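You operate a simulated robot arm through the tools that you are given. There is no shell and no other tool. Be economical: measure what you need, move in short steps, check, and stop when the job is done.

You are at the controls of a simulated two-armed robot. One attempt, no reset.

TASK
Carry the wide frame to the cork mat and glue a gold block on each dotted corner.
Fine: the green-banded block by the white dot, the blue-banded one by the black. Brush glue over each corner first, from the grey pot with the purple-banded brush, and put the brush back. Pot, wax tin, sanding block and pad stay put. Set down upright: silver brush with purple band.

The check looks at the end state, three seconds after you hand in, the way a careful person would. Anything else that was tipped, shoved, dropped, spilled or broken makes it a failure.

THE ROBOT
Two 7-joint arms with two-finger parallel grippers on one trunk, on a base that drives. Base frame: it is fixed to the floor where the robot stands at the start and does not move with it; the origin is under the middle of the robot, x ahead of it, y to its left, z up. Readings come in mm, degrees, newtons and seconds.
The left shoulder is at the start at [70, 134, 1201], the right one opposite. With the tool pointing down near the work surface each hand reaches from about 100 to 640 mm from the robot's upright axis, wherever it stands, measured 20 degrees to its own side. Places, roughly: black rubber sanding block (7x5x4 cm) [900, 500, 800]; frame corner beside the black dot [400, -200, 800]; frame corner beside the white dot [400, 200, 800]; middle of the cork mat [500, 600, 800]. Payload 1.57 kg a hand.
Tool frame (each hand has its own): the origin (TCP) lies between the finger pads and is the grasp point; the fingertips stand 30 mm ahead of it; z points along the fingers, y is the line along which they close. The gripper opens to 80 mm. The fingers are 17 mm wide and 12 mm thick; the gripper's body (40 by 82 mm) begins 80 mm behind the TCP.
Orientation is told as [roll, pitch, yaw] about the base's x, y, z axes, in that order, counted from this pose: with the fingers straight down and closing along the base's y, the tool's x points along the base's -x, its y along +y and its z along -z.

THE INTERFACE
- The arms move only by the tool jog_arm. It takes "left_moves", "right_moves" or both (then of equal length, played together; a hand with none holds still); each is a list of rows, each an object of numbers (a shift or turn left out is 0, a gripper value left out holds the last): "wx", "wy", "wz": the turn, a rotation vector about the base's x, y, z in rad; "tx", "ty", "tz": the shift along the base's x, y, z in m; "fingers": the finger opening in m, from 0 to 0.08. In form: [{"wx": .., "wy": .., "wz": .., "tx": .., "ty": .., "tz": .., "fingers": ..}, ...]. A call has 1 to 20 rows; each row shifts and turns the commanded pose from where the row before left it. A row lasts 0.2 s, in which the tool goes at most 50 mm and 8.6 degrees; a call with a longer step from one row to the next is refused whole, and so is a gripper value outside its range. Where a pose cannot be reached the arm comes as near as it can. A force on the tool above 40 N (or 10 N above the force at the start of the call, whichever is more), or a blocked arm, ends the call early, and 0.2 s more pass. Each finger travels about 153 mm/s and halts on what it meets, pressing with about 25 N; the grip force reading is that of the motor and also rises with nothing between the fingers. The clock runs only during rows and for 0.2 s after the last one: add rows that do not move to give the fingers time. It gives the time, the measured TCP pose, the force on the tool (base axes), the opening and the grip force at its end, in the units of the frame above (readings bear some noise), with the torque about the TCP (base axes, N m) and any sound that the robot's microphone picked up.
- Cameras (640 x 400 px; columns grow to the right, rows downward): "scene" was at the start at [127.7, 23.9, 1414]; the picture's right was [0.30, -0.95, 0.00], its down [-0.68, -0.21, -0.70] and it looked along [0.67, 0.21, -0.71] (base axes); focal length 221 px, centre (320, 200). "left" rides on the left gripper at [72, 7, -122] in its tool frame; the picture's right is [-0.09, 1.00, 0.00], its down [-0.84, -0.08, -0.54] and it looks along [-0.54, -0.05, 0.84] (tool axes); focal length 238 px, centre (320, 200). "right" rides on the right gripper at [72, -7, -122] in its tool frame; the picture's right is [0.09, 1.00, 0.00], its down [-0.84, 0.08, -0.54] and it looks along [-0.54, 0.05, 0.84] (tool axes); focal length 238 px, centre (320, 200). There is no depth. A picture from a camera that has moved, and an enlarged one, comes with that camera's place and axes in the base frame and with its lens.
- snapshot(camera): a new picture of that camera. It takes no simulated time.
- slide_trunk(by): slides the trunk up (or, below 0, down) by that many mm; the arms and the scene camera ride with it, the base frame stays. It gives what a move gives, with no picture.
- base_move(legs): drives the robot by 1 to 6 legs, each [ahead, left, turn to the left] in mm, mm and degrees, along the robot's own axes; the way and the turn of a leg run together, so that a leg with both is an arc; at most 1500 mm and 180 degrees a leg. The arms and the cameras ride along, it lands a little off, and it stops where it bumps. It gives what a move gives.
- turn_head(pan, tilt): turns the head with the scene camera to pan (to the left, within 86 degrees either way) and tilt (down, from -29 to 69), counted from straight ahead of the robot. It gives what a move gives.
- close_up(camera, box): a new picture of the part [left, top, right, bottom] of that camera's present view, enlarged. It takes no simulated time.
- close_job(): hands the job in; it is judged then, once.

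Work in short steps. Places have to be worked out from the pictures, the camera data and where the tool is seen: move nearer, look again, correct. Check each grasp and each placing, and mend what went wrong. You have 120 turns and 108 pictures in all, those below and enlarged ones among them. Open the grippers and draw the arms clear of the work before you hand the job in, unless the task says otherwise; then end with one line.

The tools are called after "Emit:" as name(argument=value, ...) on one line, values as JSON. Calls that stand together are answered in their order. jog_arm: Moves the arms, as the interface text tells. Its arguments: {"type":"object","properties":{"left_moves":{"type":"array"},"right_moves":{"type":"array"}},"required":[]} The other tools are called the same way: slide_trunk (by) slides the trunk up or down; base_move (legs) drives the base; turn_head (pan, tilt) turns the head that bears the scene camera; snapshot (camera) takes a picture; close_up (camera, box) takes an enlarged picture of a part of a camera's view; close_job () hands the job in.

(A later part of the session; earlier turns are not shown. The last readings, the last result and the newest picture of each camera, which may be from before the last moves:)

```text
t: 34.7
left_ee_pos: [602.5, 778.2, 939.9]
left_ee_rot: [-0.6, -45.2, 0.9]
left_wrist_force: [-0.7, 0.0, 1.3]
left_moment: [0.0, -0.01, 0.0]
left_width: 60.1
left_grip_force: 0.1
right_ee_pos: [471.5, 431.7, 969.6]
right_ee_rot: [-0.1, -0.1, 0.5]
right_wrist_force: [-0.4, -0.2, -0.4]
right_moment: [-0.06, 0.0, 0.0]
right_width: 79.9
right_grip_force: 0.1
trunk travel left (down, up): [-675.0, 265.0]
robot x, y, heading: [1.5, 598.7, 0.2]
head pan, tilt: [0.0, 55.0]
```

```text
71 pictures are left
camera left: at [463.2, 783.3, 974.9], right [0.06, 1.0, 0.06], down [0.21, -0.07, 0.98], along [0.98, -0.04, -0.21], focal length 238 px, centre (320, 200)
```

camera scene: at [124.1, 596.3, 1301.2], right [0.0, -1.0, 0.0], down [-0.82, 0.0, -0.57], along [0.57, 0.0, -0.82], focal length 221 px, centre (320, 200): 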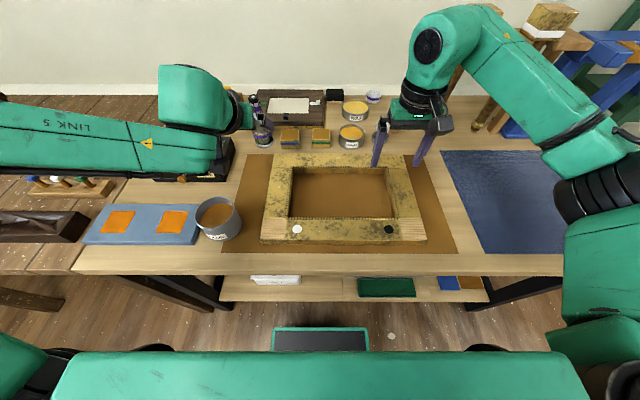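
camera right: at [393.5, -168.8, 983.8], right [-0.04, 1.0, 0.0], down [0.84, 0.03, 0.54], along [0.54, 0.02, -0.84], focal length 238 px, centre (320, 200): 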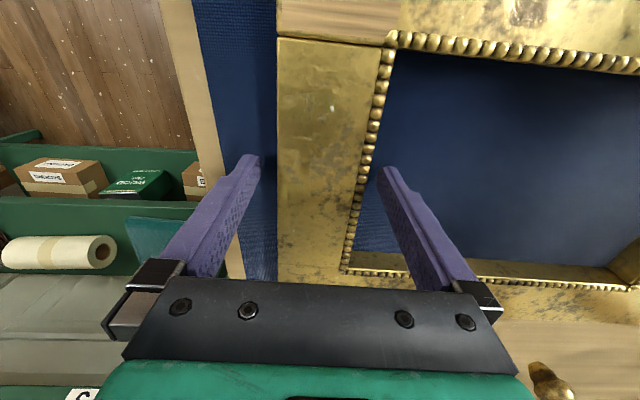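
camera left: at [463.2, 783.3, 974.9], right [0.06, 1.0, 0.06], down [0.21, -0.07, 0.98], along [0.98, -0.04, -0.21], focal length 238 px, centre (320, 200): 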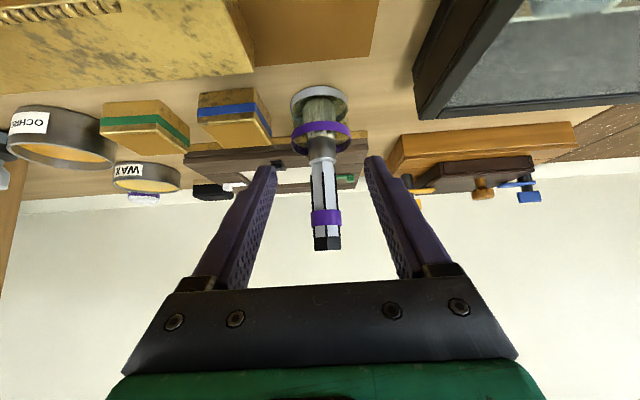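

The handle lies between the fingers. I'll advance 86 mm and close gently.

Emit:
jog_arm(left_moves=[{"tx": 0.03}, {"tx": 0.03}, {"tx": 0.026}, {}])

Emit:
snapshot(camera="left")

```text
t: 35.7
left_ee_pos: [681.2, 781.1, 943.2]
left_ee_rot: [-0.7, -45.1, 0.9]
left_wrist_force: [0.7, 0.1, -0.4]
left_moment: [0.0, -0.04, 0.0]
left_width: 60.0
left_grip_force: 0.0
left hand out of reach, approached as far as the arm can: row 3
right_ee_pos: [472.8, 432.5, 969.7]
right_ee_rot: [0.0, 0.0, 0.4]
right_wrist_force: [0.3, 0.4, 0.8]
right_moment: [0.0, 0.01, -0.03]
right_width: 80.0
right_grip_force: 0.0
trunk travel left (down, up): [-675.0, 265.0]
robot x, y, heading: [-0.5, 598.6, 0.5]
head pan, tilt: [0.0, 55.0]
```

```text
70 pictures are left
camera left: at [542.6, 787.1, 978.2], right [0.06, 1.0, 0.06], down [0.21, -0.07, 0.98], along [0.98, -0.04, -0.21], focal length 238 px, centre (320, 200)
```

left: 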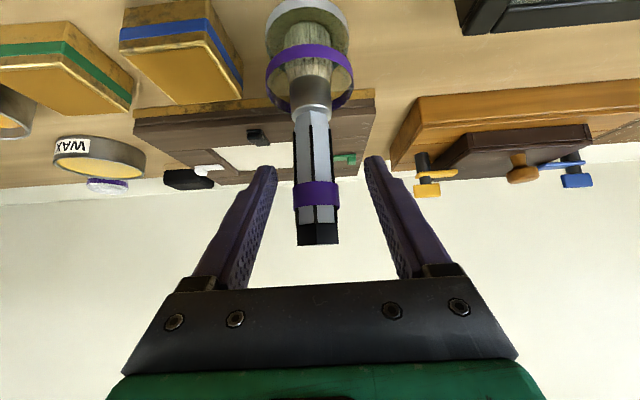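

The arm is at its limit, about 7 mm short. I'll nudge the base 8 mm forward, then check and close.

Emit:
base_move(legs=[[8, 0, 0]])

Emit:
close_up(camera="left", box=[220, 80, 420, 280])

```text
t: 36.4
left_ee_pos: [688.4, 782.1, 944.9]
left_ee_rot: [-0.7, -45.2, 0.9]
left_wrist_force: [0.0, -0.5, 1.8]
left_moment: [-0.01, 0.02, 0.01]
left_width: 60.0
left_grip_force: 0.0
right_ee_pos: [479.1, 433.3, 970.3]
right_ee_rot: [-0.1, -0.2, 0.4]
right_wrist_force: [-0.1, 0.3, 0.2]
right_moment: [-0.04, 0.01, 0.0]
right_width: 80.0
right_grip_force: 0.0
trunk travel left (down, up): [-675.0, 265.0]
robot x, y, heading: [10.7, 594.3, 0.4]
head pan, tilt: [0.0, 55.0]
```

```text
2.00 times, centred on (320, 180) of left
camera zoom: at [549.5, 787.4, 978.8], right [0.06, 1.0, 0.06], down [0.21, -0.07, 0.98], along [0.98, -0.04, -0.21], focal length 477 px, centre (320, 240)
```

zoom: 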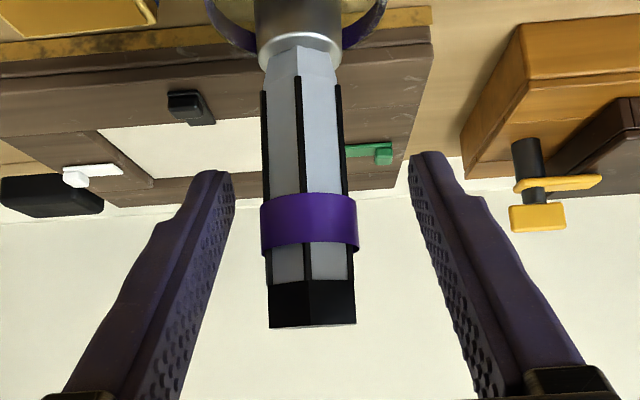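

The handle is about 3.5 mm to −y of the tool centre. I'll correct that and close on it.

Emit:
jog_arm(left_moves=[{"ty": -0.0035}, {"fingers": 0.04}, {"fingers": 0.03}, {"fingers": 0.022}, {"fingers": 0.016}, {"fingers": 0.01}, {}])

Emit:
snapshot(camera="left")

```text
t: 38.0
left_ee_pos: [686.1, 779.9, 942.3]
left_ee_rot: [-0.8, -45.2, 1.0]
left_wrist_force: [0.3, -0.4, -0.5]
left_moment: [-0.03, 0.01, -0.05]
left_width: 23.6
left_grip_force: 25.1
right_ee_pos: [481.1, 432.7, 970.1]
right_ee_rot: [-0.1, 0.1, 0.6]
right_wrist_force: [-0.5, -0.2, -0.1]
right_moment: [-0.01, 0.0, -0.03]
right_width: 80.2
right_grip_force: 0.0
trunk travel left (down, up): [-675.0, 265.0]
robot x, y, heading: [12.3, 599.6, 0.1]
head pan, tilt: [0.0, 55.0]
```

```text
68 pictures are left
camera left: at [549.6, 784.8, 978.0], right [0.06, 1.0, 0.06], down [0.21, -0.07, 0.98], along [0.98, -0.04, -0.21], focal length 238 px, centre (320, 200)
```

left: 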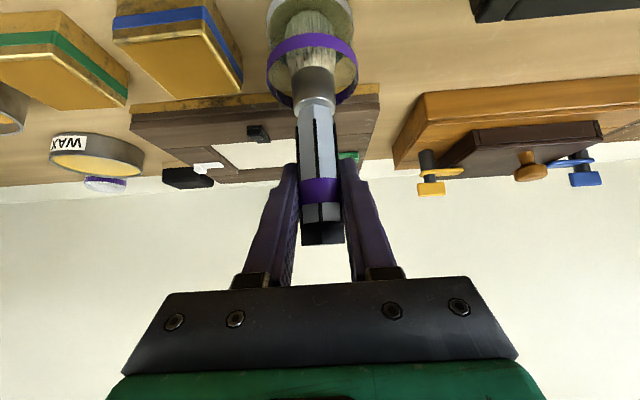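

The brush is gripped (23.6 mm), release pose (686, 780, 942). I'll lift straight up with the trunk.

Emit:
slide_trunk(by=100)

Emit:
snapshot(camera="left")

Emit:
snapshot(camera="scene")

```text
t: 39.4
left_ee_pos: [689.2, 779.1, 1042.4]
left_ee_rot: [-0.8, -45.2, 1.0]
left_wrist_force: [0.5, 0.1, -1.3]
left_moment: [-0.03, -0.03, 0.0]
left_width: 23.6
left_grip_force: 25.1
right_ee_pos: [480.7, 432.9, 1068.8]
right_ee_rot: [0.0, 0.0, 0.5]
right_wrist_force: [0.4, 0.2, -0.4]
right_moment: [0.04, 0.01, 0.01]
right_width: 79.8
right_grip_force: 0.0
trunk travel left (down, up): [-775.0, 165.0]
robot x, y, heading: [10.6, 596.5, 0.4]
head pan, tilt: [0.0, 55.0]
```

```text
67 pictures are left
camera left: at [549.9, 784.8, 1077.7], right [0.06, 1.0, 0.06], down [0.21, -0.07, 0.98], along [0.98, -0.04, -0.21], focal length 238 px, centre (320, 200)
```

left: 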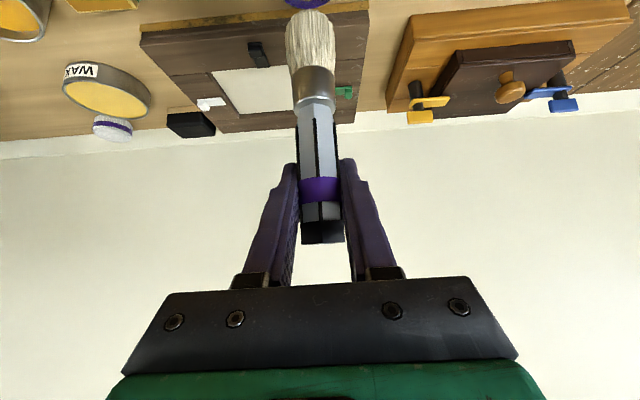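

```text
66 pictures are left
camera scene: at [132.9, 596.8, 1401.1], right [0.0, -1.0, 0.0], down [-0.82, 0.0, -0.57], along [0.57, 0.0, -0.82], focal length 221 px, centre (320, 200)
```

scene: 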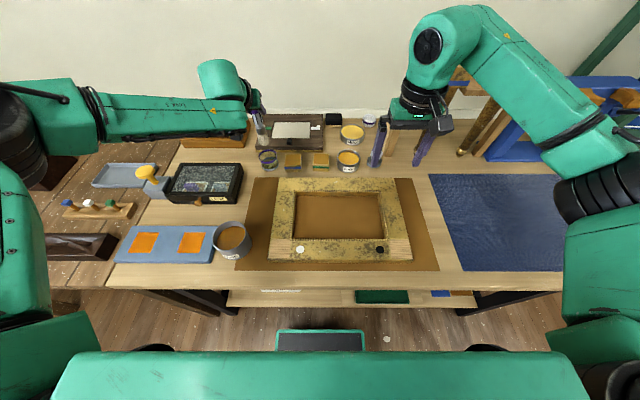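

The brush is out cleanly, tip about 120 mm below the TCP. The glue pot is near (379, 829), so I'll pull the arm in a little and drive back and left to bring the brush above it.

Emit:
jog_arm(left_moves=[{"tx": -0.03}, {"tx": -0.03}, {}])

Emit:
base_move(legs=[[-240, 49, 0]])

Emit:
turn_head(pan=20, tilt=45)

Emit:
snapshot(camera="scene")

Emit:
snapshot(camera="left")

```text
t: 40.2
left_ee_pos: [629.4, 778.5, 1043.4]
left_ee_rot: [-0.8, -45.1, 1.0]
left_wrist_force: [0.2, -0.8, -1.0]
left_moment: [0.0, 0.0, -0.03]
left_width: 23.9
left_grip_force: 24.9
right_ee_pos: [482.2, 432.6, 1069.6]
right_ee_rot: [-0.2, 0.1, 0.5]
right_wrist_force: [0.8, -0.7, -0.9]
right_moment: [-0.03, -0.04, -0.02]
right_width: 80.0
right_grip_force: 0.0
trunk travel left (down, up): [-775.0, 165.0]
robot x, y, heading: [10.6, 597.5, 0.5]
head pan, tilt: [0.0, 55.0]
```

```text
t: 42.0
left_ee_pos: [385.2, 825.9, 1042.2]
left_ee_rot: [-0.8, -45.0, 0.8]
left_wrist_force: [0.5, 0.9, -0.3]
left_moment: [0.04, 0.0, 0.0]
left_width: 23.6
left_grip_force: 24.8
right_ee_pos: [238.4, 480.1, 1069.0]
right_ee_rot: [-0.1, 0.1, 0.4]
right_wrist_force: [-0.1, 1.4, 0.5]
right_moment: [0.06, 0.01, 0.0]
right_width: 79.9
right_grip_force: 0.1
trunk travel left (down, up): [-775.0, 165.0]
robot x, y, heading: [-235.2, 641.9, 0.2]
head pan, tilt: [0.0, 55.0]
```

```text
t: 42.8
left_ee_pos: [383.8, 826.1, 1043.9]
left_ee_rot: [-0.8, -45.2, 0.9]
left_wrist_force: [0.2, 0.9, -0.6]
left_moment: [0.03, -0.03, 0.01]
left_width: 23.9
left_grip_force: 24.7
right_ee_pos: [236.0, 480.5, 1069.3]
right_ee_rot: [-0.2, 0.0, 0.4]
right_wrist_force: [0.1, 0.1, -0.5]
right_moment: [-0.03, 0.01, -0.01]
right_width: 80.0
right_grip_force: 0.1
trunk travel left (down, up): [-775.0, 165.0]
robot x, y, heading: [-232.7, 644.0, 0.2]
head pan, tilt: [20.0, 45.0]
```

```text
65 pictures are left
camera scene: at [-107.8, 672.7, 1414.6], right [0.34, -0.94, 0.0], down [-0.66, -0.24, -0.71], along [0.66, 0.24, -0.71], focal length 221 px, centre (320, 200)
```

scene: 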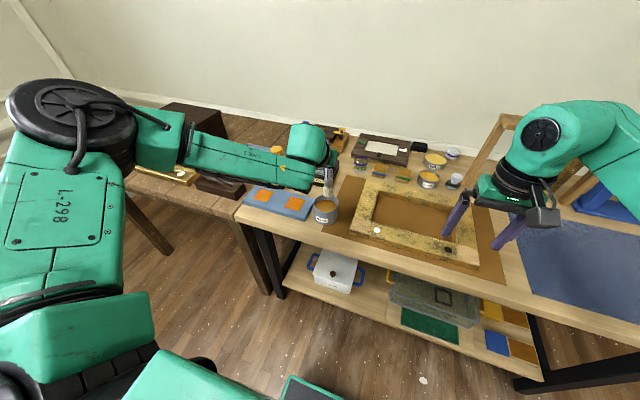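

```text
64 pictures are left
camera left: at [245.6, 832.4, 1078.5], right [0.06, 1.0, 0.06], down [0.21, -0.07, 0.98], along [0.98, -0.05, -0.21], focal length 238 px, centre (320, 200)
```

left: 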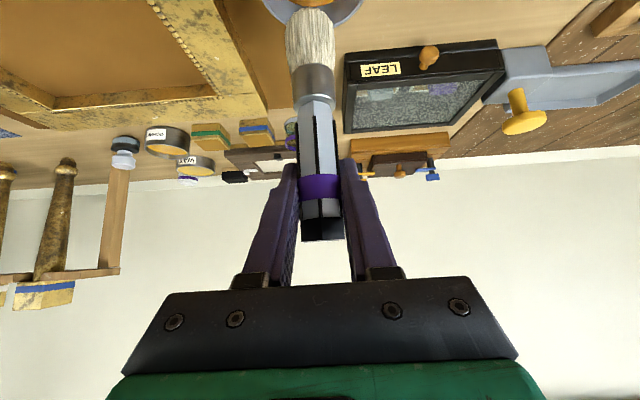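

The far rim of the pot is at x≈425, consistent with centre (379, 827). I'll verify with an enlarged scene view before lowering.

Emit:
close_up(camera="scene", box=[260, 140, 400, 240])

```text
4.00 times, centred on (330, 190) of scene
camera zoom: at [-107.8, 672.7, 1414.6], right [0.34, -0.94, 0.0], down [-0.66, -0.24, -0.71], along [0.66, 0.24, -0.71], focal length 886 px, centre (280, 240)
```

zoom: 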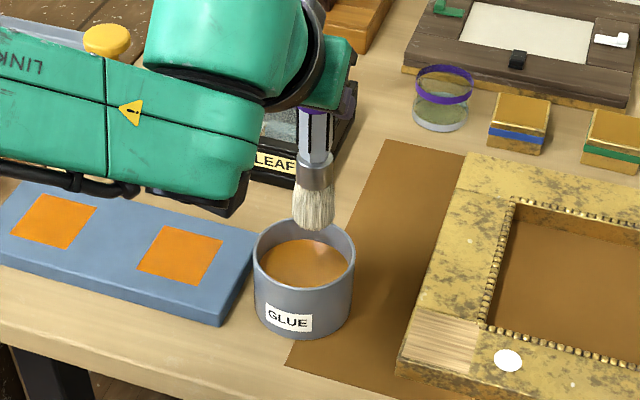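

The pot rim is at z≈885 with the glue level near 868, and the brush is almost centred. I'll shift −5 mm in x and lower 72 mm with the trunk, then check.

Emit:
jog_arm(left_moves=[{"tx": -0.005, "ty": 0.001}, {}])

Emit:
slide_trunk(by=-72)

Emit:
close_up(camera="scene", box=[260, 110, 400, 210])

Emit:
snapshot(camera="left")

```text
t: 43.4
left_ee_pos: [379.3, 828.0, 1042.1]
left_ee_rot: [-0.9, -45.2, 1.0]
left_wrist_force: [-1.0, 0.2, -1.2]
left_moment: [0.02, 0.02, -0.02]
left_width: 23.7
left_grip_force: 25.0
right_ee_pos: [236.8, 480.1, 1068.5]
right_ee_rot: [-0.1, 0.0, 0.4]
right_wrist_force: [-0.6, -0.7, 0.0]
right_moment: [-0.03, 0.03, 0.04]
right_width: 80.0
right_grip_force: 0.1
trunk travel left (down, up): [-775.0, 165.0]
robot x, y, heading: [-237.0, 646.2, 0.2]
head pan, tilt: [20.0, 45.0]
```

```text
t: 44.5
left_ee_pos: [378.3, 827.2, 975.0]
left_ee_rot: [-0.8, -45.7, 0.9]
left_wrist_force: [0.6, 0.6, 20.1]
left_moment: [0.4, -0.11, 0.05]
left_width: 24.4
left_grip_force: 25.2
right_ee_pos: [235.2, 479.2, 999.6]
right_ee_rot: [-0.1, -0.2, 0.4]
right_wrist_force: [0.5, -0.3, -0.6]
right_moment: [-0.03, 0.06, 0.02]
right_width: 79.7
right_grip_force: 0.1
trunk travel left (down, up): [-703.0, 237.0]
robot x, y, heading: [-233.5, 641.6, 0.2]
head pan, tilt: [20.0, 45.0]
```

```text
4.00 times, centred on (330, 160) of scene
camera zoom: at [-110.6, 672.1, 1343.2], right [0.34, -0.94, 0.0], down [-0.66, -0.24, -0.71], along [0.67, 0.24, -0.71], focal length 886 px, centre (280, 360)
```

zoom: 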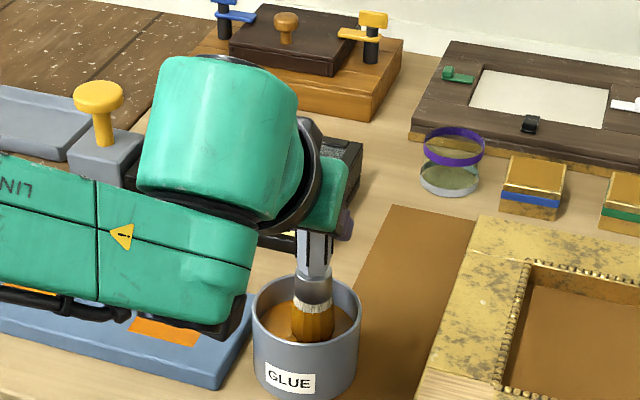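

```text
61 pictures are left
camera left: at [239.1, 832.9, 1009.3], right [0.06, 1.0, 0.06], down [0.2, -0.07, 0.98], along [0.98, -0.05, -0.2], focal length 238 px, centre (320, 200)
```

left: 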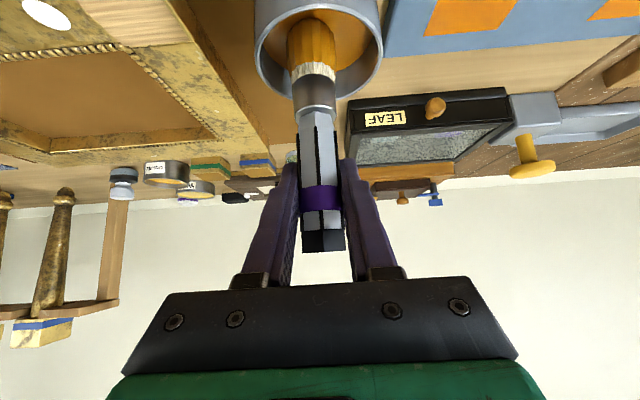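

The bristles are loaded with glue and touched bottom (20 N). I'll raise the trunk now and inspect the brush.

Emit:
slide_trunk(by=85)

Emit:
snapshot(camera="left")

Emit:
close_up(camera="scene", box=[260, 140, 400, 240])

```text
t: 45.7
left_ee_pos: [378.9, 827.5, 1056.4]
left_ee_rot: [-0.8, -45.2, 0.9]
left_wrist_force: [0.3, -0.3, -0.1]
left_moment: [0.09, -0.01, 0.04]
left_width: 23.3
left_grip_force: 25.3
right_ee_pos: [236.4, 481.3, 1082.9]
right_ee_rot: [0.0, 0.0, 0.4]
right_wrist_force: [0.7, 0.2, 0.4]
right_moment: [0.02, -0.01, -0.02]
right_width: 79.9
right_grip_force: 0.0
trunk travel left (down, up): [-788.0, 152.0]
robot x, y, heading: [-234.9, 649.3, -0.0]
head pan, tilt: [20.0, 45.0]
```

```text
60 pictures are left
camera left: at [240.7, 833.4, 1091.1], right [0.06, 1.0, 0.06], down [0.21, -0.07, 0.98], along [0.98, -0.05, -0.21], focal length 238 px, centre (320, 200)
```

left: 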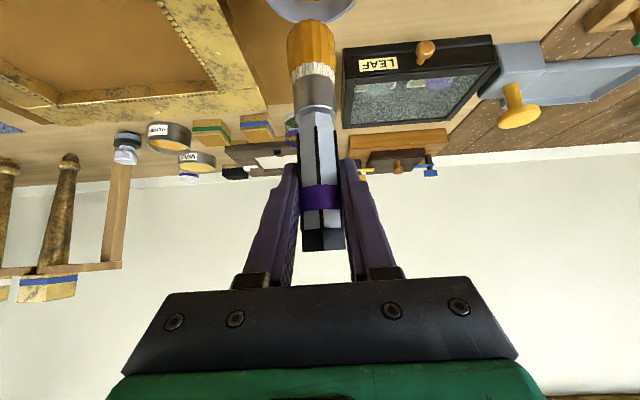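

```text
4.00 times, centred on (330, 190) of scene
camera zoom: at [-107.4, 672.7, 1427.5], right [0.34, -0.94, 0.0], down [-0.66, -0.24, -0.71], along [0.66, 0.24, -0.71], focal length 886 px, centre (280, 240)
```

zoom: 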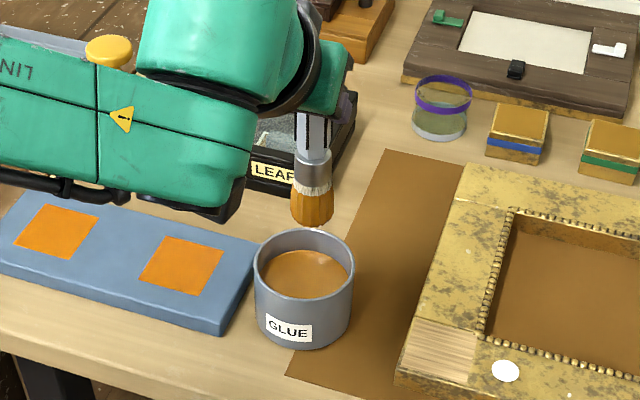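

Glue is on the bristles; the brush slid up a few mm in the grip. I'll drive right 123 mm to put it over the white-dot corner.

Emit:
base_move(legs=[[0, -123, 0]])

Emit:
slide_trunk(by=-75)

Emit:
snapshot(camera="left")

Emit:
close_up(camera="scene", box=[230, 110, 410, 230])

```text
t: 47.0
left_ee_pos: [379.3, 707.6, 1057.2]
left_ee_rot: [-1.0, -45.1, 1.0]
left_wrist_force: [0.1, 0.3, -0.3]
left_moment: [-0.1, -0.01, -0.03]
left_width: 23.5
left_grip_force: 24.8
right_ee_pos: [238.1, 360.2, 1083.3]
right_ee_rot: [-0.2, 0.1, 0.5]
right_wrist_force: [0.2, -0.5, -0.3]
right_moment: [-0.05, 0.01, 0.0]
right_width: 80.1
right_grip_force: 0.0
trunk travel left (down, up): [-788.0, 152.0]
robot x, y, heading: [-235.6, 524.4, -0.0]
head pan, tilt: [20.0, 45.0]
```

```text
t: 48.1
left_ee_pos: [379.3, 704.8, 981.2]
left_ee_rot: [-0.7, -45.3, 1.0]
left_wrist_force: [0.4, 0.6, -0.8]
left_moment: [0.14, 0.02, 0.06]
left_width: 23.0
left_grip_force: 25.1
right_ee_pos: [236.3, 359.2, 1007.9]
right_ee_rot: [-0.1, 0.0, 0.6]
right_wrist_force: [0.6, -0.3, -0.2]
right_moment: [-0.02, -0.01, 0.06]
right_width: 79.9
right_grip_force: 0.1
trunk travel left (down, up): [-713.0, 227.0]
robot x, y, heading: [-233.2, 523.0, 0.3]
head pan, tilt: [20.0, 45.0]
```

```text
58 pictures are left
camera left: at [241.1, 710.8, 1016.2], right [0.06, 1.0, 0.06], down [0.21, -0.07, 0.98], along [0.98, -0.05, -0.21], focal length 238 px, centre (320, 200)
```

left: 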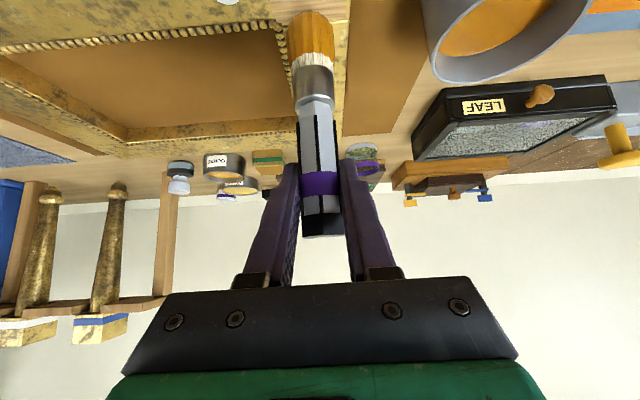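

```text
3.33 times, centred on (320, 170) of scene
camera zoom: at [-107.0, 549.9, 1352.5], right [0.34, -0.94, 0.0], down [-0.66, -0.24, -0.71], along [0.66, 0.24, -0.71], focal length 738 px, centre (320, 300)
```

zoom: 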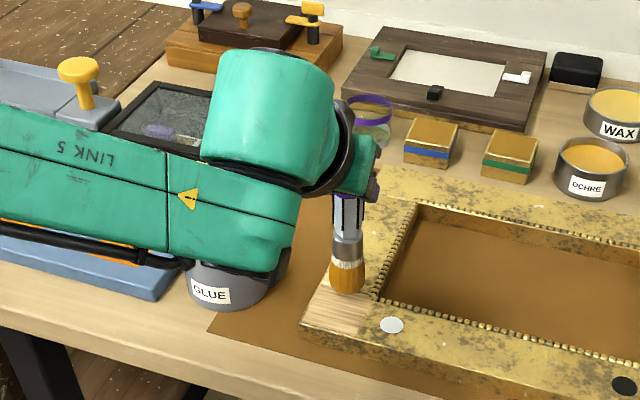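

The brush tip is about 26 mm above the white-dot corner. I'll position it over the inner part and lower to light contact.

Emit:
jog_arm(left_moves=[{"tx": -0.003, "ty": -0.014}, {"tz": -0.015}, {"tz": -0.007}, {"tz": -0.003}, {}])

Emit:
close_up(camera="scene", box=[290, 150, 380, 220])

```text
t: 49.3
left_ee_pos: [374.3, 688.9, 958.9]
left_ee_rot: [-0.8, -45.4, 0.8]
left_wrist_force: [0.7, -3.0, 19.2]
left_moment: [0.37, 0.0, 0.25]
left_width: 23.0
left_grip_force: 25.5
right_ee_pos: [234.5, 356.7, 1008.9]
right_ee_rot: [0.0, -0.2, 0.5]
right_wrist_force: [0.9, -0.7, -1.1]
right_moment: [0.01, 0.01, -0.01]
right_width: 80.2
right_grip_force: 0.1
trunk travel left (down, up): [-713.0, 227.0]
robot x, y, heading: [-237.9, 522.3, 0.1]
head pan, tilt: [20.0, 45.0]
```

```text
5.71 times, centred on (335, 185) of scene
camera zoom: at [-110.5, 547.6, 1353.0], right [0.34, -0.94, 0.0], down [-0.66, -0.24, -0.71], along [0.67, 0.24, -0.7], focal length 1265 px, centre (234, 286)
```

zoom: 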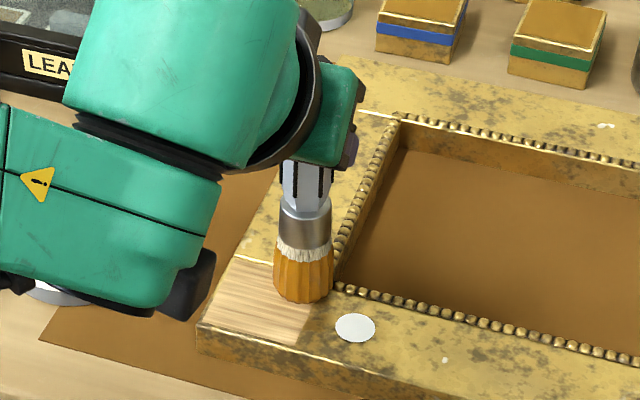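

Contact is made near the inner edge. I'll lighten the pressure and stroke over the corner patch.

Emit:
jog_arm(left_moves=[{"tz": 0.0015}, {"ty": 0.008}, {"ty": 0.008}, {"ty": 0.008}, {"ty": 0.006}, {"tx": -0.006}, {"tx": -0.006}, {"ty": -0.008}, {"ty": -0.008}, {"ty": -0.008}, {"ty": -0.006}, {"tx": -0.006}, {"tx": -0.006}, {"ty": 0.008}, {"ty": 0.008}, {"ty": 0.008}, {"ty": 0.006}, {"tz": 0.02}, {"tz": 0.03}, {"tx": 0.026}])

Emit:
close_up(camera="scene", box=[270, 130, 380, 220])

```text
t: 53.5
left_ee_pos: [380.2, 721.2, 1007.3]
left_ee_rot: [-0.7, -45.0, 1.0]
left_wrist_force: [0.1, 0.3, -0.8]
left_moment: [0.0, 0.01, 0.0]
left_width: 23.4
left_grip_force: 25.2
right_ee_pos: [238.9, 359.1, 1005.1]
right_ee_rot: [-0.1, 0.2, 0.4]
right_wrist_force: [0.8, -0.1, -0.2]
right_moment: [0.01, 0.0, -0.01]
right_width: 80.4
right_grip_force: 0.0
trunk travel left (down, up): [-713.0, 227.0]
robot x, y, heading: [-234.7, 516.8, 0.1]
head pan, tilt: [20.0, 45.0]
```

```text
4.44 times, centred on (325, 175) of scene
camera zoom: at [-104.3, 549.3, 1352.2], right [0.34, -0.94, 0.0], down [-0.67, -0.24, -0.71], along [0.66, 0.24, -0.71], focal length 984 px, centre (298, 311)
```

zoom: 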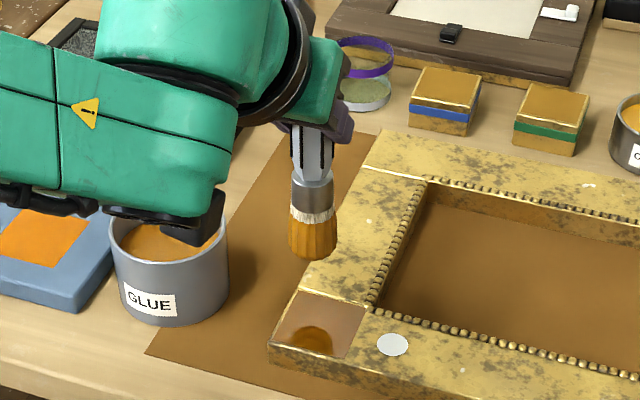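

The white-dot corner is coated with glue. Now I'll drive right to the black-dot corner.

Emit:
base_move(legs=[[0, -328, 0]])

Emit:
close_up(camera="scene", box=[250, 120, 400, 220])

Emit:
snapshot(camera="left")

```text
t: 55.7
left_ee_pos: [379.1, 395.5, 1007.7]
left_ee_rot: [-0.8, -45.2, 1.4]
left_wrist_force: [-0.4, -0.5, 0.0]
left_moment: [0.0, 0.03, 0.0]
left_width: 23.2
left_grip_force: 24.4
right_ee_pos: [239.7, 31.6, 1007.3]
right_ee_rot: [-0.2, -0.1, 0.8]
right_wrist_force: [-0.2, 0.5, -0.1]
right_moment: [-0.01, 0.01, 0.01]
right_width: 80.2
right_grip_force: 0.2
trunk travel left (down, up): [-713.0, 227.0]
robot x, y, heading: [-233.7, 195.9, 0.8]
head pan, tilt: [20.0, 45.0]
```

```text
4.00 times, centred on (325, 170) of scene
camera zoom: at [-105.3, 222.0, 1352.5], right [0.35, -0.94, 0.0], down [-0.66, -0.25, -0.71], along [0.66, 0.25, -0.71], focal length 886 px, centre (300, 320)
```

zoom: 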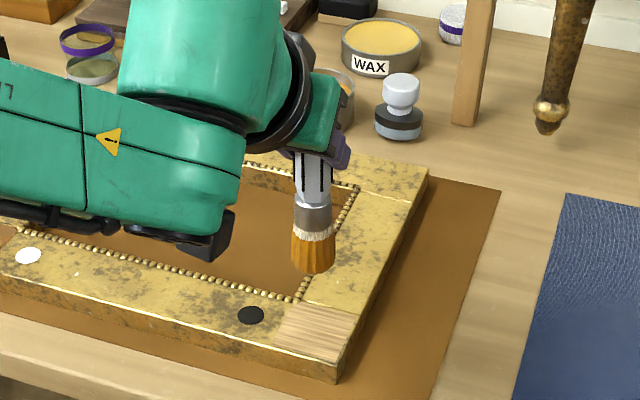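

```text
53 pictures are left
camera left: at [241.1, 401.7, 1042.5], right [0.05, 1.0, 0.06], down [0.21, -0.06, 0.98], along [0.98, -0.04, -0.21], focal length 238 px, centre (320, 200)
```

left: 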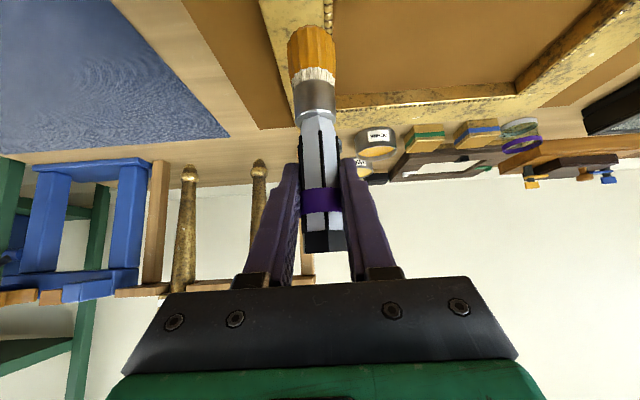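

The black-dot corner is at about (363, 390). I'll lower to light contact and stroke in the same pattern.

Emit:
jog_arm(left_moves=[{"tx": -0.004, "ty": -0.018}, {"tz": -0.03}, {"tz": -0.012}, {"tz": -0.005}, {"tz": -0.002}, {"ty": 0.008}, {"ty": 0.008}, {"ty": 0.008}, {"ty": 0.004}, {"tx": -0.012}, {"ty": -0.008}, {"ty": -0.008}, {"ty": -0.008}, {"ty": -0.004}, {"tx": -0.012}, {"ty": 0.008}, {"ty": 0.008}, {"ty": 0.008}, {"ty": 0.004}, {}])

Emit:
close_up(camera="scene", box=[250, 120, 400, 220])

```text
t: 59.9
left_ee_pos: [350.9, 405.0, 957.9]
left_ee_rot: [-0.8, -45.3, 1.2]
left_wrist_force: [0.4, 0.2, -0.6]
left_moment: [-0.04, 0.02, -0.02]
left_width: 23.2
left_grip_force: 25.0
right_ee_pos: [238.6, 29.4, 1007.3]
right_ee_rot: [-0.1, 0.0, 0.8]
right_wrist_force: [-0.2, 0.1, 0.8]
right_moment: [0.03, -0.01, 0.02]
right_width: 80.0
right_grip_force: 0.1
trunk travel left (down, up): [-713.0, 227.0]
robot x, y, heading: [-232.2, 191.3, 0.7]
head pan, tilt: [20.0, 45.0]
```

```text
4.00 times, centred on (325, 170) of scene
camera zoom: at [-105.5, 221.1, 1352.6], right [0.35, -0.94, 0.0], down [-0.66, -0.25, -0.71], along [0.66, 0.25, -0.71], focal length 886 px, centre (300, 320)
```

zoom: 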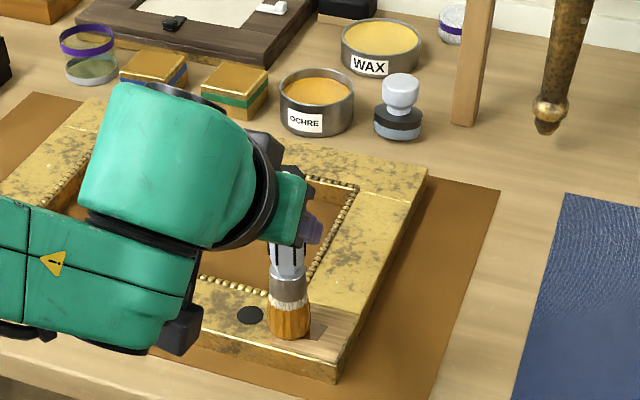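

The force is near zero, so contact may have been too light. I'll press 2 mm more and stroke back across.

Emit:
jog_arm(left_moves=[{"tz": -0.0025}, {"ty": -0.008}, {"ty": -0.008}, {"ty": -0.008}, {"ty": -0.004}, {"tx": 0.012}, {"ty": 0.008}, {"ty": 0.008}, {"ty": 0.008}, {"ty": 0.004}, {"tx": 0.012}, {"ty": -0.008}, {"ty": -0.008}, {"ty": -0.008}, {"tz": 0.02}, {"tz": 0.03}, {"tx": 0.02}, {}])

Emit:
close_up(camera="scene", box=[250, 120, 400, 220])

```text
t: 63.7
left_ee_pos: [394.9, 381.9, 1006.8]
left_ee_rot: [-0.8, -45.2, 1.3]
left_wrist_force: [-0.5, 0.0, -0.2]
left_moment: [-0.02, -0.01, -0.02]
left_width: 23.3
left_grip_force: 25.4
right_ee_pos: [239.0, 31.0, 1007.1]
right_ee_rot: [-0.1, -0.1, 0.8]
right_wrist_force: [0.7, -0.5, 0.7]
right_moment: [0.04, -0.03, 0.02]
right_width: 80.1
right_grip_force: 0.0
trunk travel left (down, up): [-713.0, 227.0]
robot x, y, heading: [-230.0, 192.4, 0.1]
head pan, tilt: [20.0, 45.0]
```

```text
4.00 times, centred on (325, 170) of scene
camera zoom: at [-105.7, 221.4, 1352.6], right [0.35, -0.94, 0.0], down [-0.66, -0.25, -0.71], along [0.66, 0.25, -0.71], focal length 886 px, centre (300, 320)
```

zoom: 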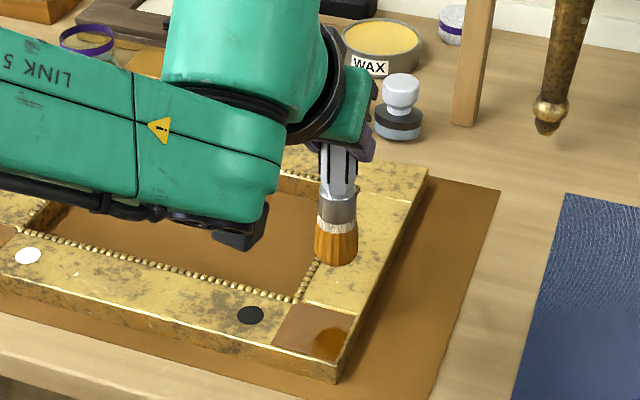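

Both corners are glued. I'll raise the trunk and drive back to return the brush to its glass at (688, 779).

Emit:
slide_trunk(by=85)

Emit:
base_move(legs=[[0, 398, 0], [238, 0, 0]])

Emit:
snapshot(camera="left")

Emit:
close_up(camera="scene", box=[200, 70, 360, 190])

```text
t: 64.9
left_ee_pos: [394.3, 382.7, 1091.4]
left_ee_rot: [-0.8, -45.3, 1.2]
left_wrist_force: [-0.2, -0.2, -0.7]
left_moment: [0.02, 0.01, -0.02]
left_width: 23.1
left_grip_force: 24.9
right_ee_pos: [240.2, 31.2, 1092.6]
right_ee_rot: [-0.1, 0.0, 0.8]
right_wrist_force: [0.4, 0.0, -0.4]
right_moment: [-0.01, 0.0, 0.02]
right_width: 80.1
right_grip_force: 0.1
trunk travel left (down, up): [-798.0, 142.0]
robot x, y, heading: [-231.6, 193.3, 0.6]
head pan, tilt: [20.0, 45.0]
```

```text
t: 68.8
left_ee_pos: [624.0, 794.9, 1091.9]
left_ee_rot: [-0.8, -45.3, 1.8]
left_wrist_force: [0.4, -0.4, -0.8]
left_moment: [0.0, -0.01, -0.03]
left_width: 23.2
left_grip_force: 24.9
right_ee_pos: [473.4, 443.4, 1092.7]
right_ee_rot: [-0.2, 0.0, 1.3]
right_wrist_force: [0.4, -0.2, -0.3]
right_moment: [0.0, -0.02, -0.01]
right_width: 80.0
right_grip_force: 0.1
trunk travel left (down, up): [-798.0, 142.0]
robot x, y, heading: [4.2, 605.1, 1.2]
head pan, tilt: [20.0, 45.0]
```

```text
50 pictures are left
camera left: at [486.7, 800.0, 1127.4], right [0.04, 1.0, 0.06], down [0.21, -0.06, 0.98], along [0.98, -0.03, -0.21], focal length 238 px, centre (320, 200)
```

left: 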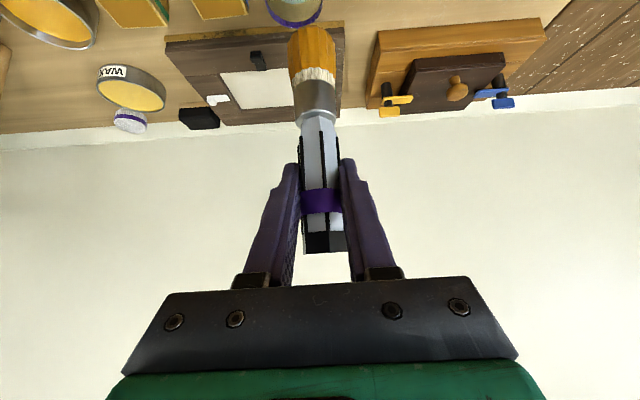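

```text
3.33 times, centred on (280, 130) of scene
camera zoom: at [125.6, 630.7, 1437.8], right [0.36, -0.93, 0.0], down [-0.66, -0.25, -0.71], along [0.66, 0.25, -0.71], focal length 738 px, centre (453, 433)
```

zoom: 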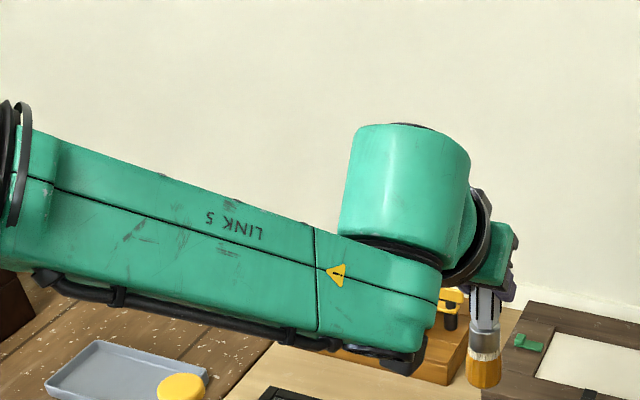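

The glass is still at (688, 778). I'll extend the arm to centre the brush over it and check.

Emit:
jog_arm(left_moves=[{"tx": 0.02, "ty": -0.006}, {"tx": 0.02, "ty": -0.005}, {"tx": 0.024, "ty": -0.005}, {}])

Emit:
slide_trunk(by=-60)

Emit:
snapshot(camera="left")

Emit:
close_up(camera="scene", box=[250, 90, 370, 180])

```text
t: 69.8
left_ee_pos: [679.2, 785.4, 1095.1]
left_ee_rot: [-0.8, -45.2, 1.9]
left_wrist_force: [-0.1, 0.0, -0.4]
left_moment: [0.02, -0.01, 0.02]
left_width: 23.3
left_grip_force: 25.0
left hand out of reach, approached as far as the arm can: row 3
right_ee_pos: [472.9, 444.6, 1092.9]
right_ee_rot: [-0.1, -0.1, 1.3]
right_wrist_force: [-0.5, 1.3, -1.2]
right_moment: [0.01, -0.02, 0.02]
right_width: 80.2
right_grip_force: 0.0
trunk travel left (down, up): [-798.0, 142.0]
robot x, y, heading: [-1.5, 603.1, 1.0]
head pan, tilt: [20.0, 45.0]
```

```text
t: 70.8
left_ee_pos: [680.1, 785.1, 1034.3]
left_ee_rot: [-0.8, -45.3, 1.8]
left_wrist_force: [0.4, 0.4, -0.5]
left_moment: [0.0, 0.0, 0.0]
left_width: 23.0
left_grip_force: 25.1
right_ee_pos: [474.0, 443.9, 1032.2]
right_ee_rot: [-0.1, 0.0, 1.3]
right_wrist_force: [0.2, 1.1, 0.3]
right_moment: [-0.02, -0.01, 0.02]
right_width: 80.2
right_grip_force: 0.1
trunk travel left (down, up): [-738.0, 202.0]
robot x, y, heading: [3.1, 602.2, 0.9]
head pan, tilt: [20.0, 45.0]
```

```text
48 pictures are left
camera left: at [542.3, 788.8, 1068.5], right [0.04, 1.0, 0.06], down [0.21, -0.06, 0.98], along [0.98, -0.03, -0.21], focal length 238 px, centre (320, 200)
```

left: 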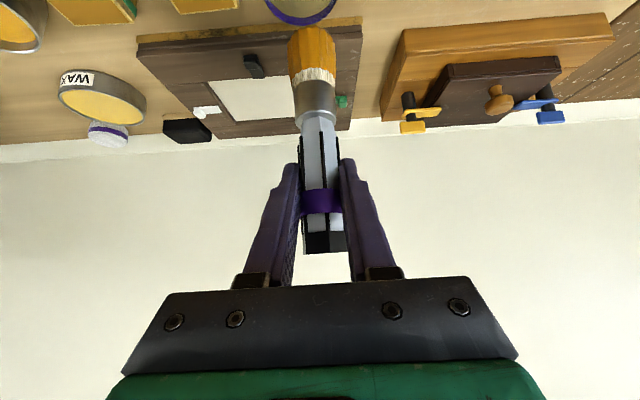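

```text
4.44 times, centred on (310, 135) of scene
camera zoom: at [127.6, 630.6, 1377.5], right [0.36, -0.93, 0.0], down [-0.66, -0.25, -0.71], along [0.66, 0.25, -0.71], focal length 984 px, centre (364, 489)
```

zoom: 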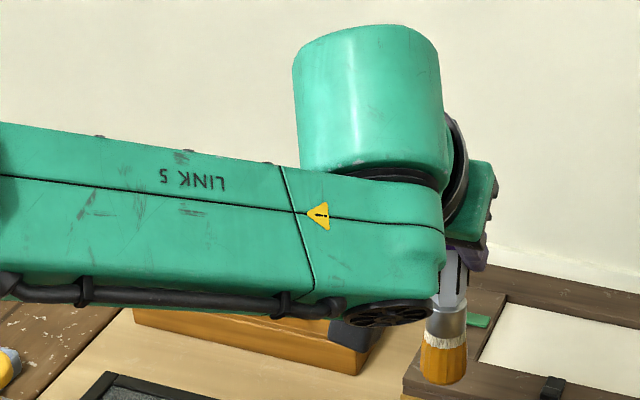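

I need about +8 mm x and −6 mm y, and the arm is at its limit. I'll nudge the base.

Emit:
base_move(legs=[[9, -5, 0]])

```text
t: 71.5
left_ee_pos: [689.4, 780.9, 1034.9]
left_ee_rot: [-0.9, -45.2, 1.9]
left_wrist_force: [-0.1, -0.3, -0.8]
left_moment: [-0.03, 0.0, -0.01]
left_width: 23.1
left_grip_force: 25.1
right_ee_pos: [481.3, 439.7, 1034.5]
right_ee_rot: [-0.1, -0.1, 1.4]
right_wrist_force: [-0.7, 0.1, 0.0]
right_moment: [0.0, 0.0, 0.02]
right_width: 80.2
right_grip_force: 0.0
trunk travel left (down, up): [-738.0, 202.0]
robot x, y, heading: [9.4, 597.1, 1.0]
head pan, tilt: [20.0, 45.0]
```

Fine-tuning to (688, 778.5), then lowering to just above the rim for a check.

Emit:
jog_arm(left_moves=[{"tx": -0.0015, "ty": -0.0025}, {}])

Emit:
slide_trunk(by=-32)

Emit:
close_up(camera="left", box=[220, 0, 420, 125])

Emit:
close_up(camera="scene", box=[290, 100, 370, 160])

```text
t: 72.1
left_ee_pos: [687.9, 778.9, 1033.1]
left_ee_rot: [-0.8, -45.1, 1.8]
left_wrist_force: [0.3, 0.3, -0.3]
left_moment: [0.01, -0.04, 0.01]
left_width: 23.1
left_grip_force: 25.0
right_ee_pos: [483.4, 439.2, 1032.8]
right_ee_rot: [0.0, 0.0, 1.3]
right_wrist_force: [-0.3, -0.9, 0.0]
right_moment: [-0.01, -0.02, -0.04]
right_width: 80.0
right_grip_force: 0.0
trunk travel left (down, up): [-738.0, 202.0]
robot x, y, heading: [13.5, 591.8, 0.9]
head pan, tilt: [20.0, 45.0]
```

```text
t: 72.9
left_ee_pos: [687.0, 777.3, 1001.3]
left_ee_rot: [-0.8, -45.1, 1.8]
left_wrist_force: [0.5, 0.1, -1.3]
left_moment: [0.02, 0.01, -0.02]
left_width: 23.2
left_grip_force: 25.0
right_ee_pos: [481.9, 437.4, 999.6]
right_ee_rot: [-0.1, 0.0, 1.4]
right_wrist_force: [0.0, 0.5, 0.3]
right_moment: [-0.01, 0.02, 0.01]
right_width: 80.0
right_grip_force: 0.1
trunk travel left (down, up): [-706.0, 234.0]
robot x, y, heading: [10.6, 597.0, 1.0]
head pan, tilt: [20.0, 45.0]
```

```text
3.20 times, centred on (320, 62) of left
camera zoom: at [549.5, 781.5, 1036.3], right [0.04, 1.0, 0.06], down [0.21, -0.06, 0.98], along [0.98, -0.03, -0.21], focal length 763 px, centre (320, 640)
```

zoom: 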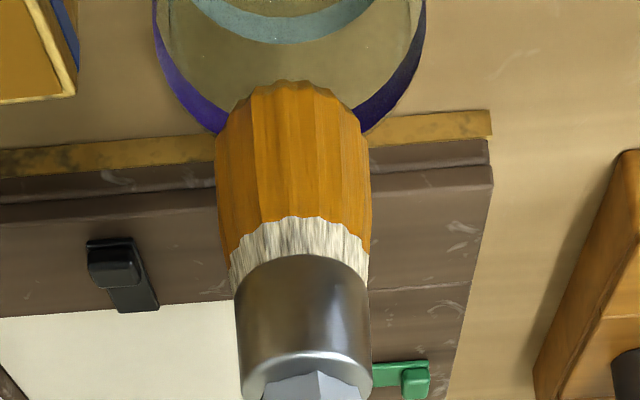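

```text
6.67 times, centred on (330, 130) of scene
camera zoom: at [136.7, 625.7, 1345.5], right [0.36, -0.93, 0.0], down [-0.66, -0.25, -0.71], along [0.66, 0.25, -0.71], focal length 1476 px, centre (253, 667)
```

zoom: 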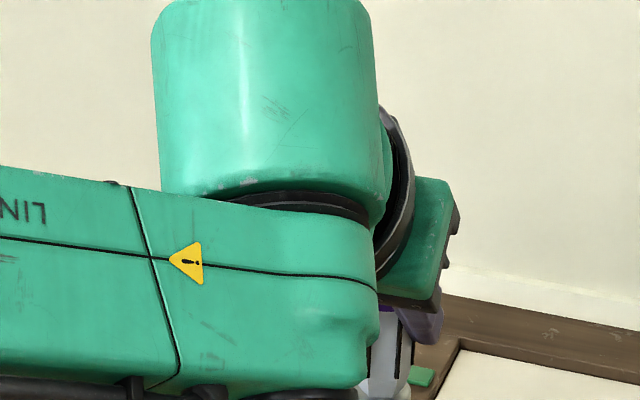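

The brush is centred over the rim (rim z≈868, r≈30). I'll lower 60 mm.

Emit:
slide_trunk(by=-60)

Emit:
snapshot(camera="left")

```text
t: 73.9
left_ee_pos: [687.9, 778.5, 942.2]
left_ee_rot: [-0.9, -45.2, 1.9]
left_wrist_force: [-0.2, -0.3, 0.0]
left_moment: [-0.02, 0.03, -0.01]
left_width: 23.4
left_grip_force: 25.1
right_ee_pos: [482.9, 438.7, 939.6]
right_ee_rot: [-0.1, 0.0, 1.3]
right_wrist_force: [0.8, 0.3, 0.0]
right_moment: [0.0, 0.02, 0.01]
right_width: 79.9
right_grip_force: 0.0
trunk travel left (down, up): [-646.0, 294.0]
robot x, y, heading: [6.1, 597.1, 1.0]
head pan, tilt: [20.0, 45.0]
```

```text
44 pictures are left
camera left: at [549.5, 781.6, 976.3], right [0.04, 1.0, 0.06], down [0.21, -0.06, 0.98], along [0.98, -0.03, -0.21], focal length 238 px, centre (320, 200)
```

left: 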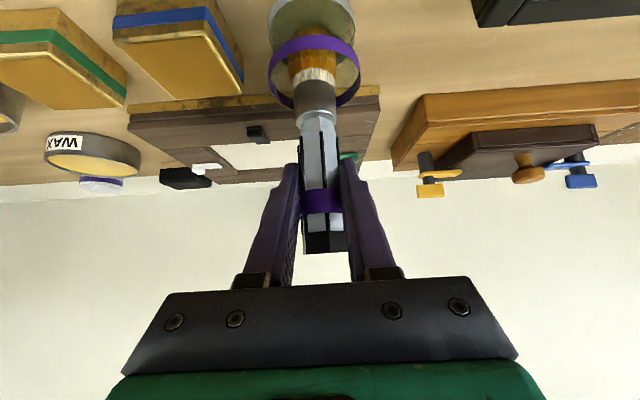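

The brush is inside the glass and not yet down. I'll lower in small steps until contact.

Emit:
slide_trunk(by=-9)

Emit:
slide_trunk(by=-2)

```text
t: 74.5
left_ee_pos: [687.5, 776.8, 938.3]
left_ee_rot: [-0.8, -45.7, 1.7]
left_wrist_force: [4.6, 0.9, 17.1]
left_moment: [0.22, -0.49, 0.0]
left_width: 23.1
left_grip_force: 25.1
right_ee_pos: [481.2, 439.3, 931.9]
right_ee_rot: [0.0, -0.2, 1.4]
right_wrist_force: [0.2, 0.3, 0.4]
right_moment: [0.01, 0.0, -0.03]
right_width: 79.9
right_grip_force: 0.1
trunk travel left (down, up): [-637.0, 303.0]
robot x, y, heading: [9.7, 598.1, 1.0]
head pan, tilt: [20.0, 45.0]
```

```text
t: 75.0
left_ee_pos: [685.8, 776.4, 934.3]
left_ee_rot: [-0.8, -45.5, 1.8]
left_wrist_force: [3.0, 0.6, 20.2]
left_moment: [0.1, -0.24, -0.04]
left_width: 23.6
left_grip_force: 24.8
right_ee_pos: [481.2, 438.0, 931.5]
right_ee_rot: [0.0, -0.2, 1.2]
right_wrist_force: [1.1, 1.2, 0.2]
right_moment: [0.03, 0.01, -0.01]
right_width: 80.1
right_grip_force: 0.1
trunk travel left (down, up): [-635.0, 305.0]
robot x, y, heading: [8.2, 595.0, 1.0]
head pan, tilt: [20.0, 45.0]
```

The brush is on the glass floor. I'll relieve the pressure and open slowly.

Emit:
slide_trunk(by=1.5)

Emit:
jog_arm(left_moves=[{"fingers": 0.026}, {"fingers": 0.032}, {"fingers": 0.05}, {"fingers": 0.07}, {}])

Emit:
snapshot(camera="left")

```text
t: 75.5
left_ee_pos: [685.6, 777.7, 933.9]
left_ee_rot: [-0.8, -45.3, 1.7]
left_wrist_force: [3.6, 0.9, 18.0]
left_moment: [0.08, -0.3, -0.01]
left_width: 23.3
left_grip_force: 24.9
right_ee_pos: [481.0, 438.1, 932.2]
right_ee_rot: [0.0, -0.1, 1.3]
right_wrist_force: [0.6, -0.7, 0.2]
right_moment: [0.0, 0.06, -0.02]
right_width: 80.1
right_grip_force: 0.1
trunk travel left (down, up): [-636.0, 304.0]
robot x, y, heading: [8.3, 596.3, 1.2]
head pan, tilt: [20.0, 45.0]
```

```text
t: 76.7
left_ee_pos: [687.4, 777.7, 931.0]
left_ee_rot: [-0.9, -45.2, 1.8]
left_wrist_force: [-0.3, -0.1, 1.0]
left_moment: [-0.01, 0.0, 0.02]
left_width: 69.9
left_grip_force: 0.0
right_ee_pos: [482.8, 438.8, 930.8]
right_ee_rot: [-0.1, 0.0, 1.4]
right_wrist_force: [0.2, 0.0, -0.3]
right_moment: [-0.01, -0.01, -0.01]
right_width: 80.1
right_grip_force: 0.1
trunk travel left (down, up): [-636.0, 304.0]
robot x, y, heading: [11.0, 597.5, 1.2]
head pan, tilt: [20.0, 45.0]
```

```text
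43 pictures are left
camera left: at [549.6, 781.6, 966.7], right [0.04, 1.0, 0.06], down [0.21, -0.06, 0.98], along [0.98, -0.03, -0.21], focal length 238 px, centre (320, 200)
```

left: 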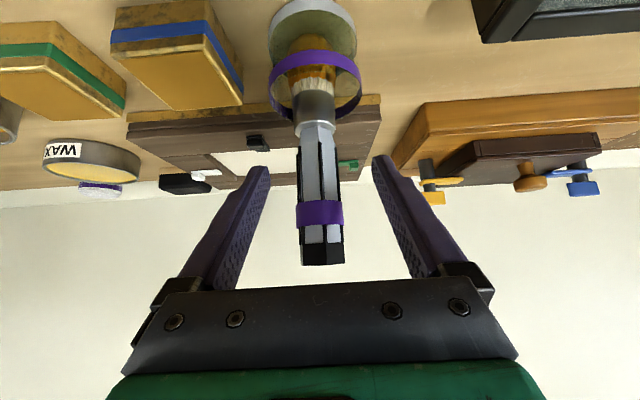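

The brush stands in its glass. I'll back the left hand out, then raise it and return it upright; the right arm will handle the blocks, as its forearm lies over clearer ground.

Emit:
jog_arm(left_moves=[{"tx": -0.02}, {"tx": -0.04}, {"tx": -0.04}, {"tx": -0.03, "tz": 0.03}, {"tx": -0.03, "tz": 0.04, "wy": 0.131}, {"tx": -0.02, "tz": 0.04, "wy": 0.131}, {"tx": -0.02, "tz": 0.04, "wy": 0.131}, {"tx": -0.02, "tz": 0.04, "wy": 0.131}, {"tz": 0.04, "wy": 0.131}, {"tz": 0.04, "wy": 0.131}, {}])

Emit:
snapshot(camera="left")

Emit:
snapshot(camera="scene")

```text
t: 79.1
left_ee_pos: [439.8, 790.6, 1170.0]
left_ee_rot: [0.4, -0.2, 1.2]
left_wrist_force: [-0.3, -0.8, -0.3]
left_moment: [0.0, 0.0, -0.01]
left_width: 69.7
left_grip_force: 0.1
left hand out of reach, approached as far as the arm can: row 10
right_ee_pos: [483.3, 439.6, 932.4]
right_ee_rot: [0.1, -0.1, 1.2]
right_wrist_force: [0.2, -1.4, 0.0]
right_moment: [-0.01, 0.01, 0.06]
right_width: 80.1
right_grip_force: 0.0
trunk travel left (down, up): [-636.0, 304.0]
robot x, y, heading: [11.2, 596.2, 1.0]
head pan, tilt: [20.0, 45.0]
```

```text
42 pictures are left
camera left: at [367.1, 794.1, 1291.8], right [0.07, 1.0, 0.01], down [0.84, -0.06, 0.54], along [0.54, -0.03, -0.84], focal length 238 px, centre (320, 200)
```

left: 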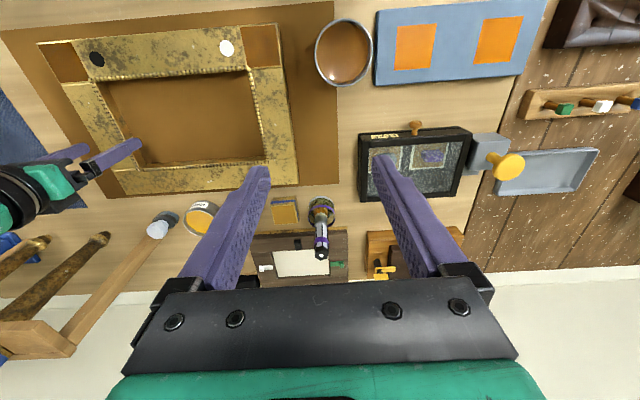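

```text
41 pictures are left
camera scene: at [135.8, 625.1, 1276.2], right [0.36, -0.93, 0.0], down [-0.66, -0.25, -0.71], along [0.66, 0.25, -0.71], focal length 221 px, centre (320, 200)
```

scene: 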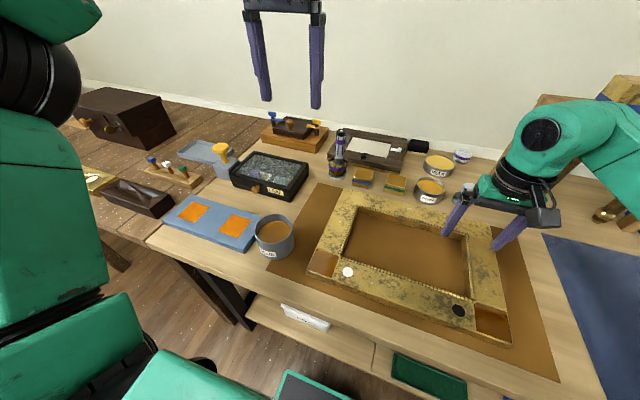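

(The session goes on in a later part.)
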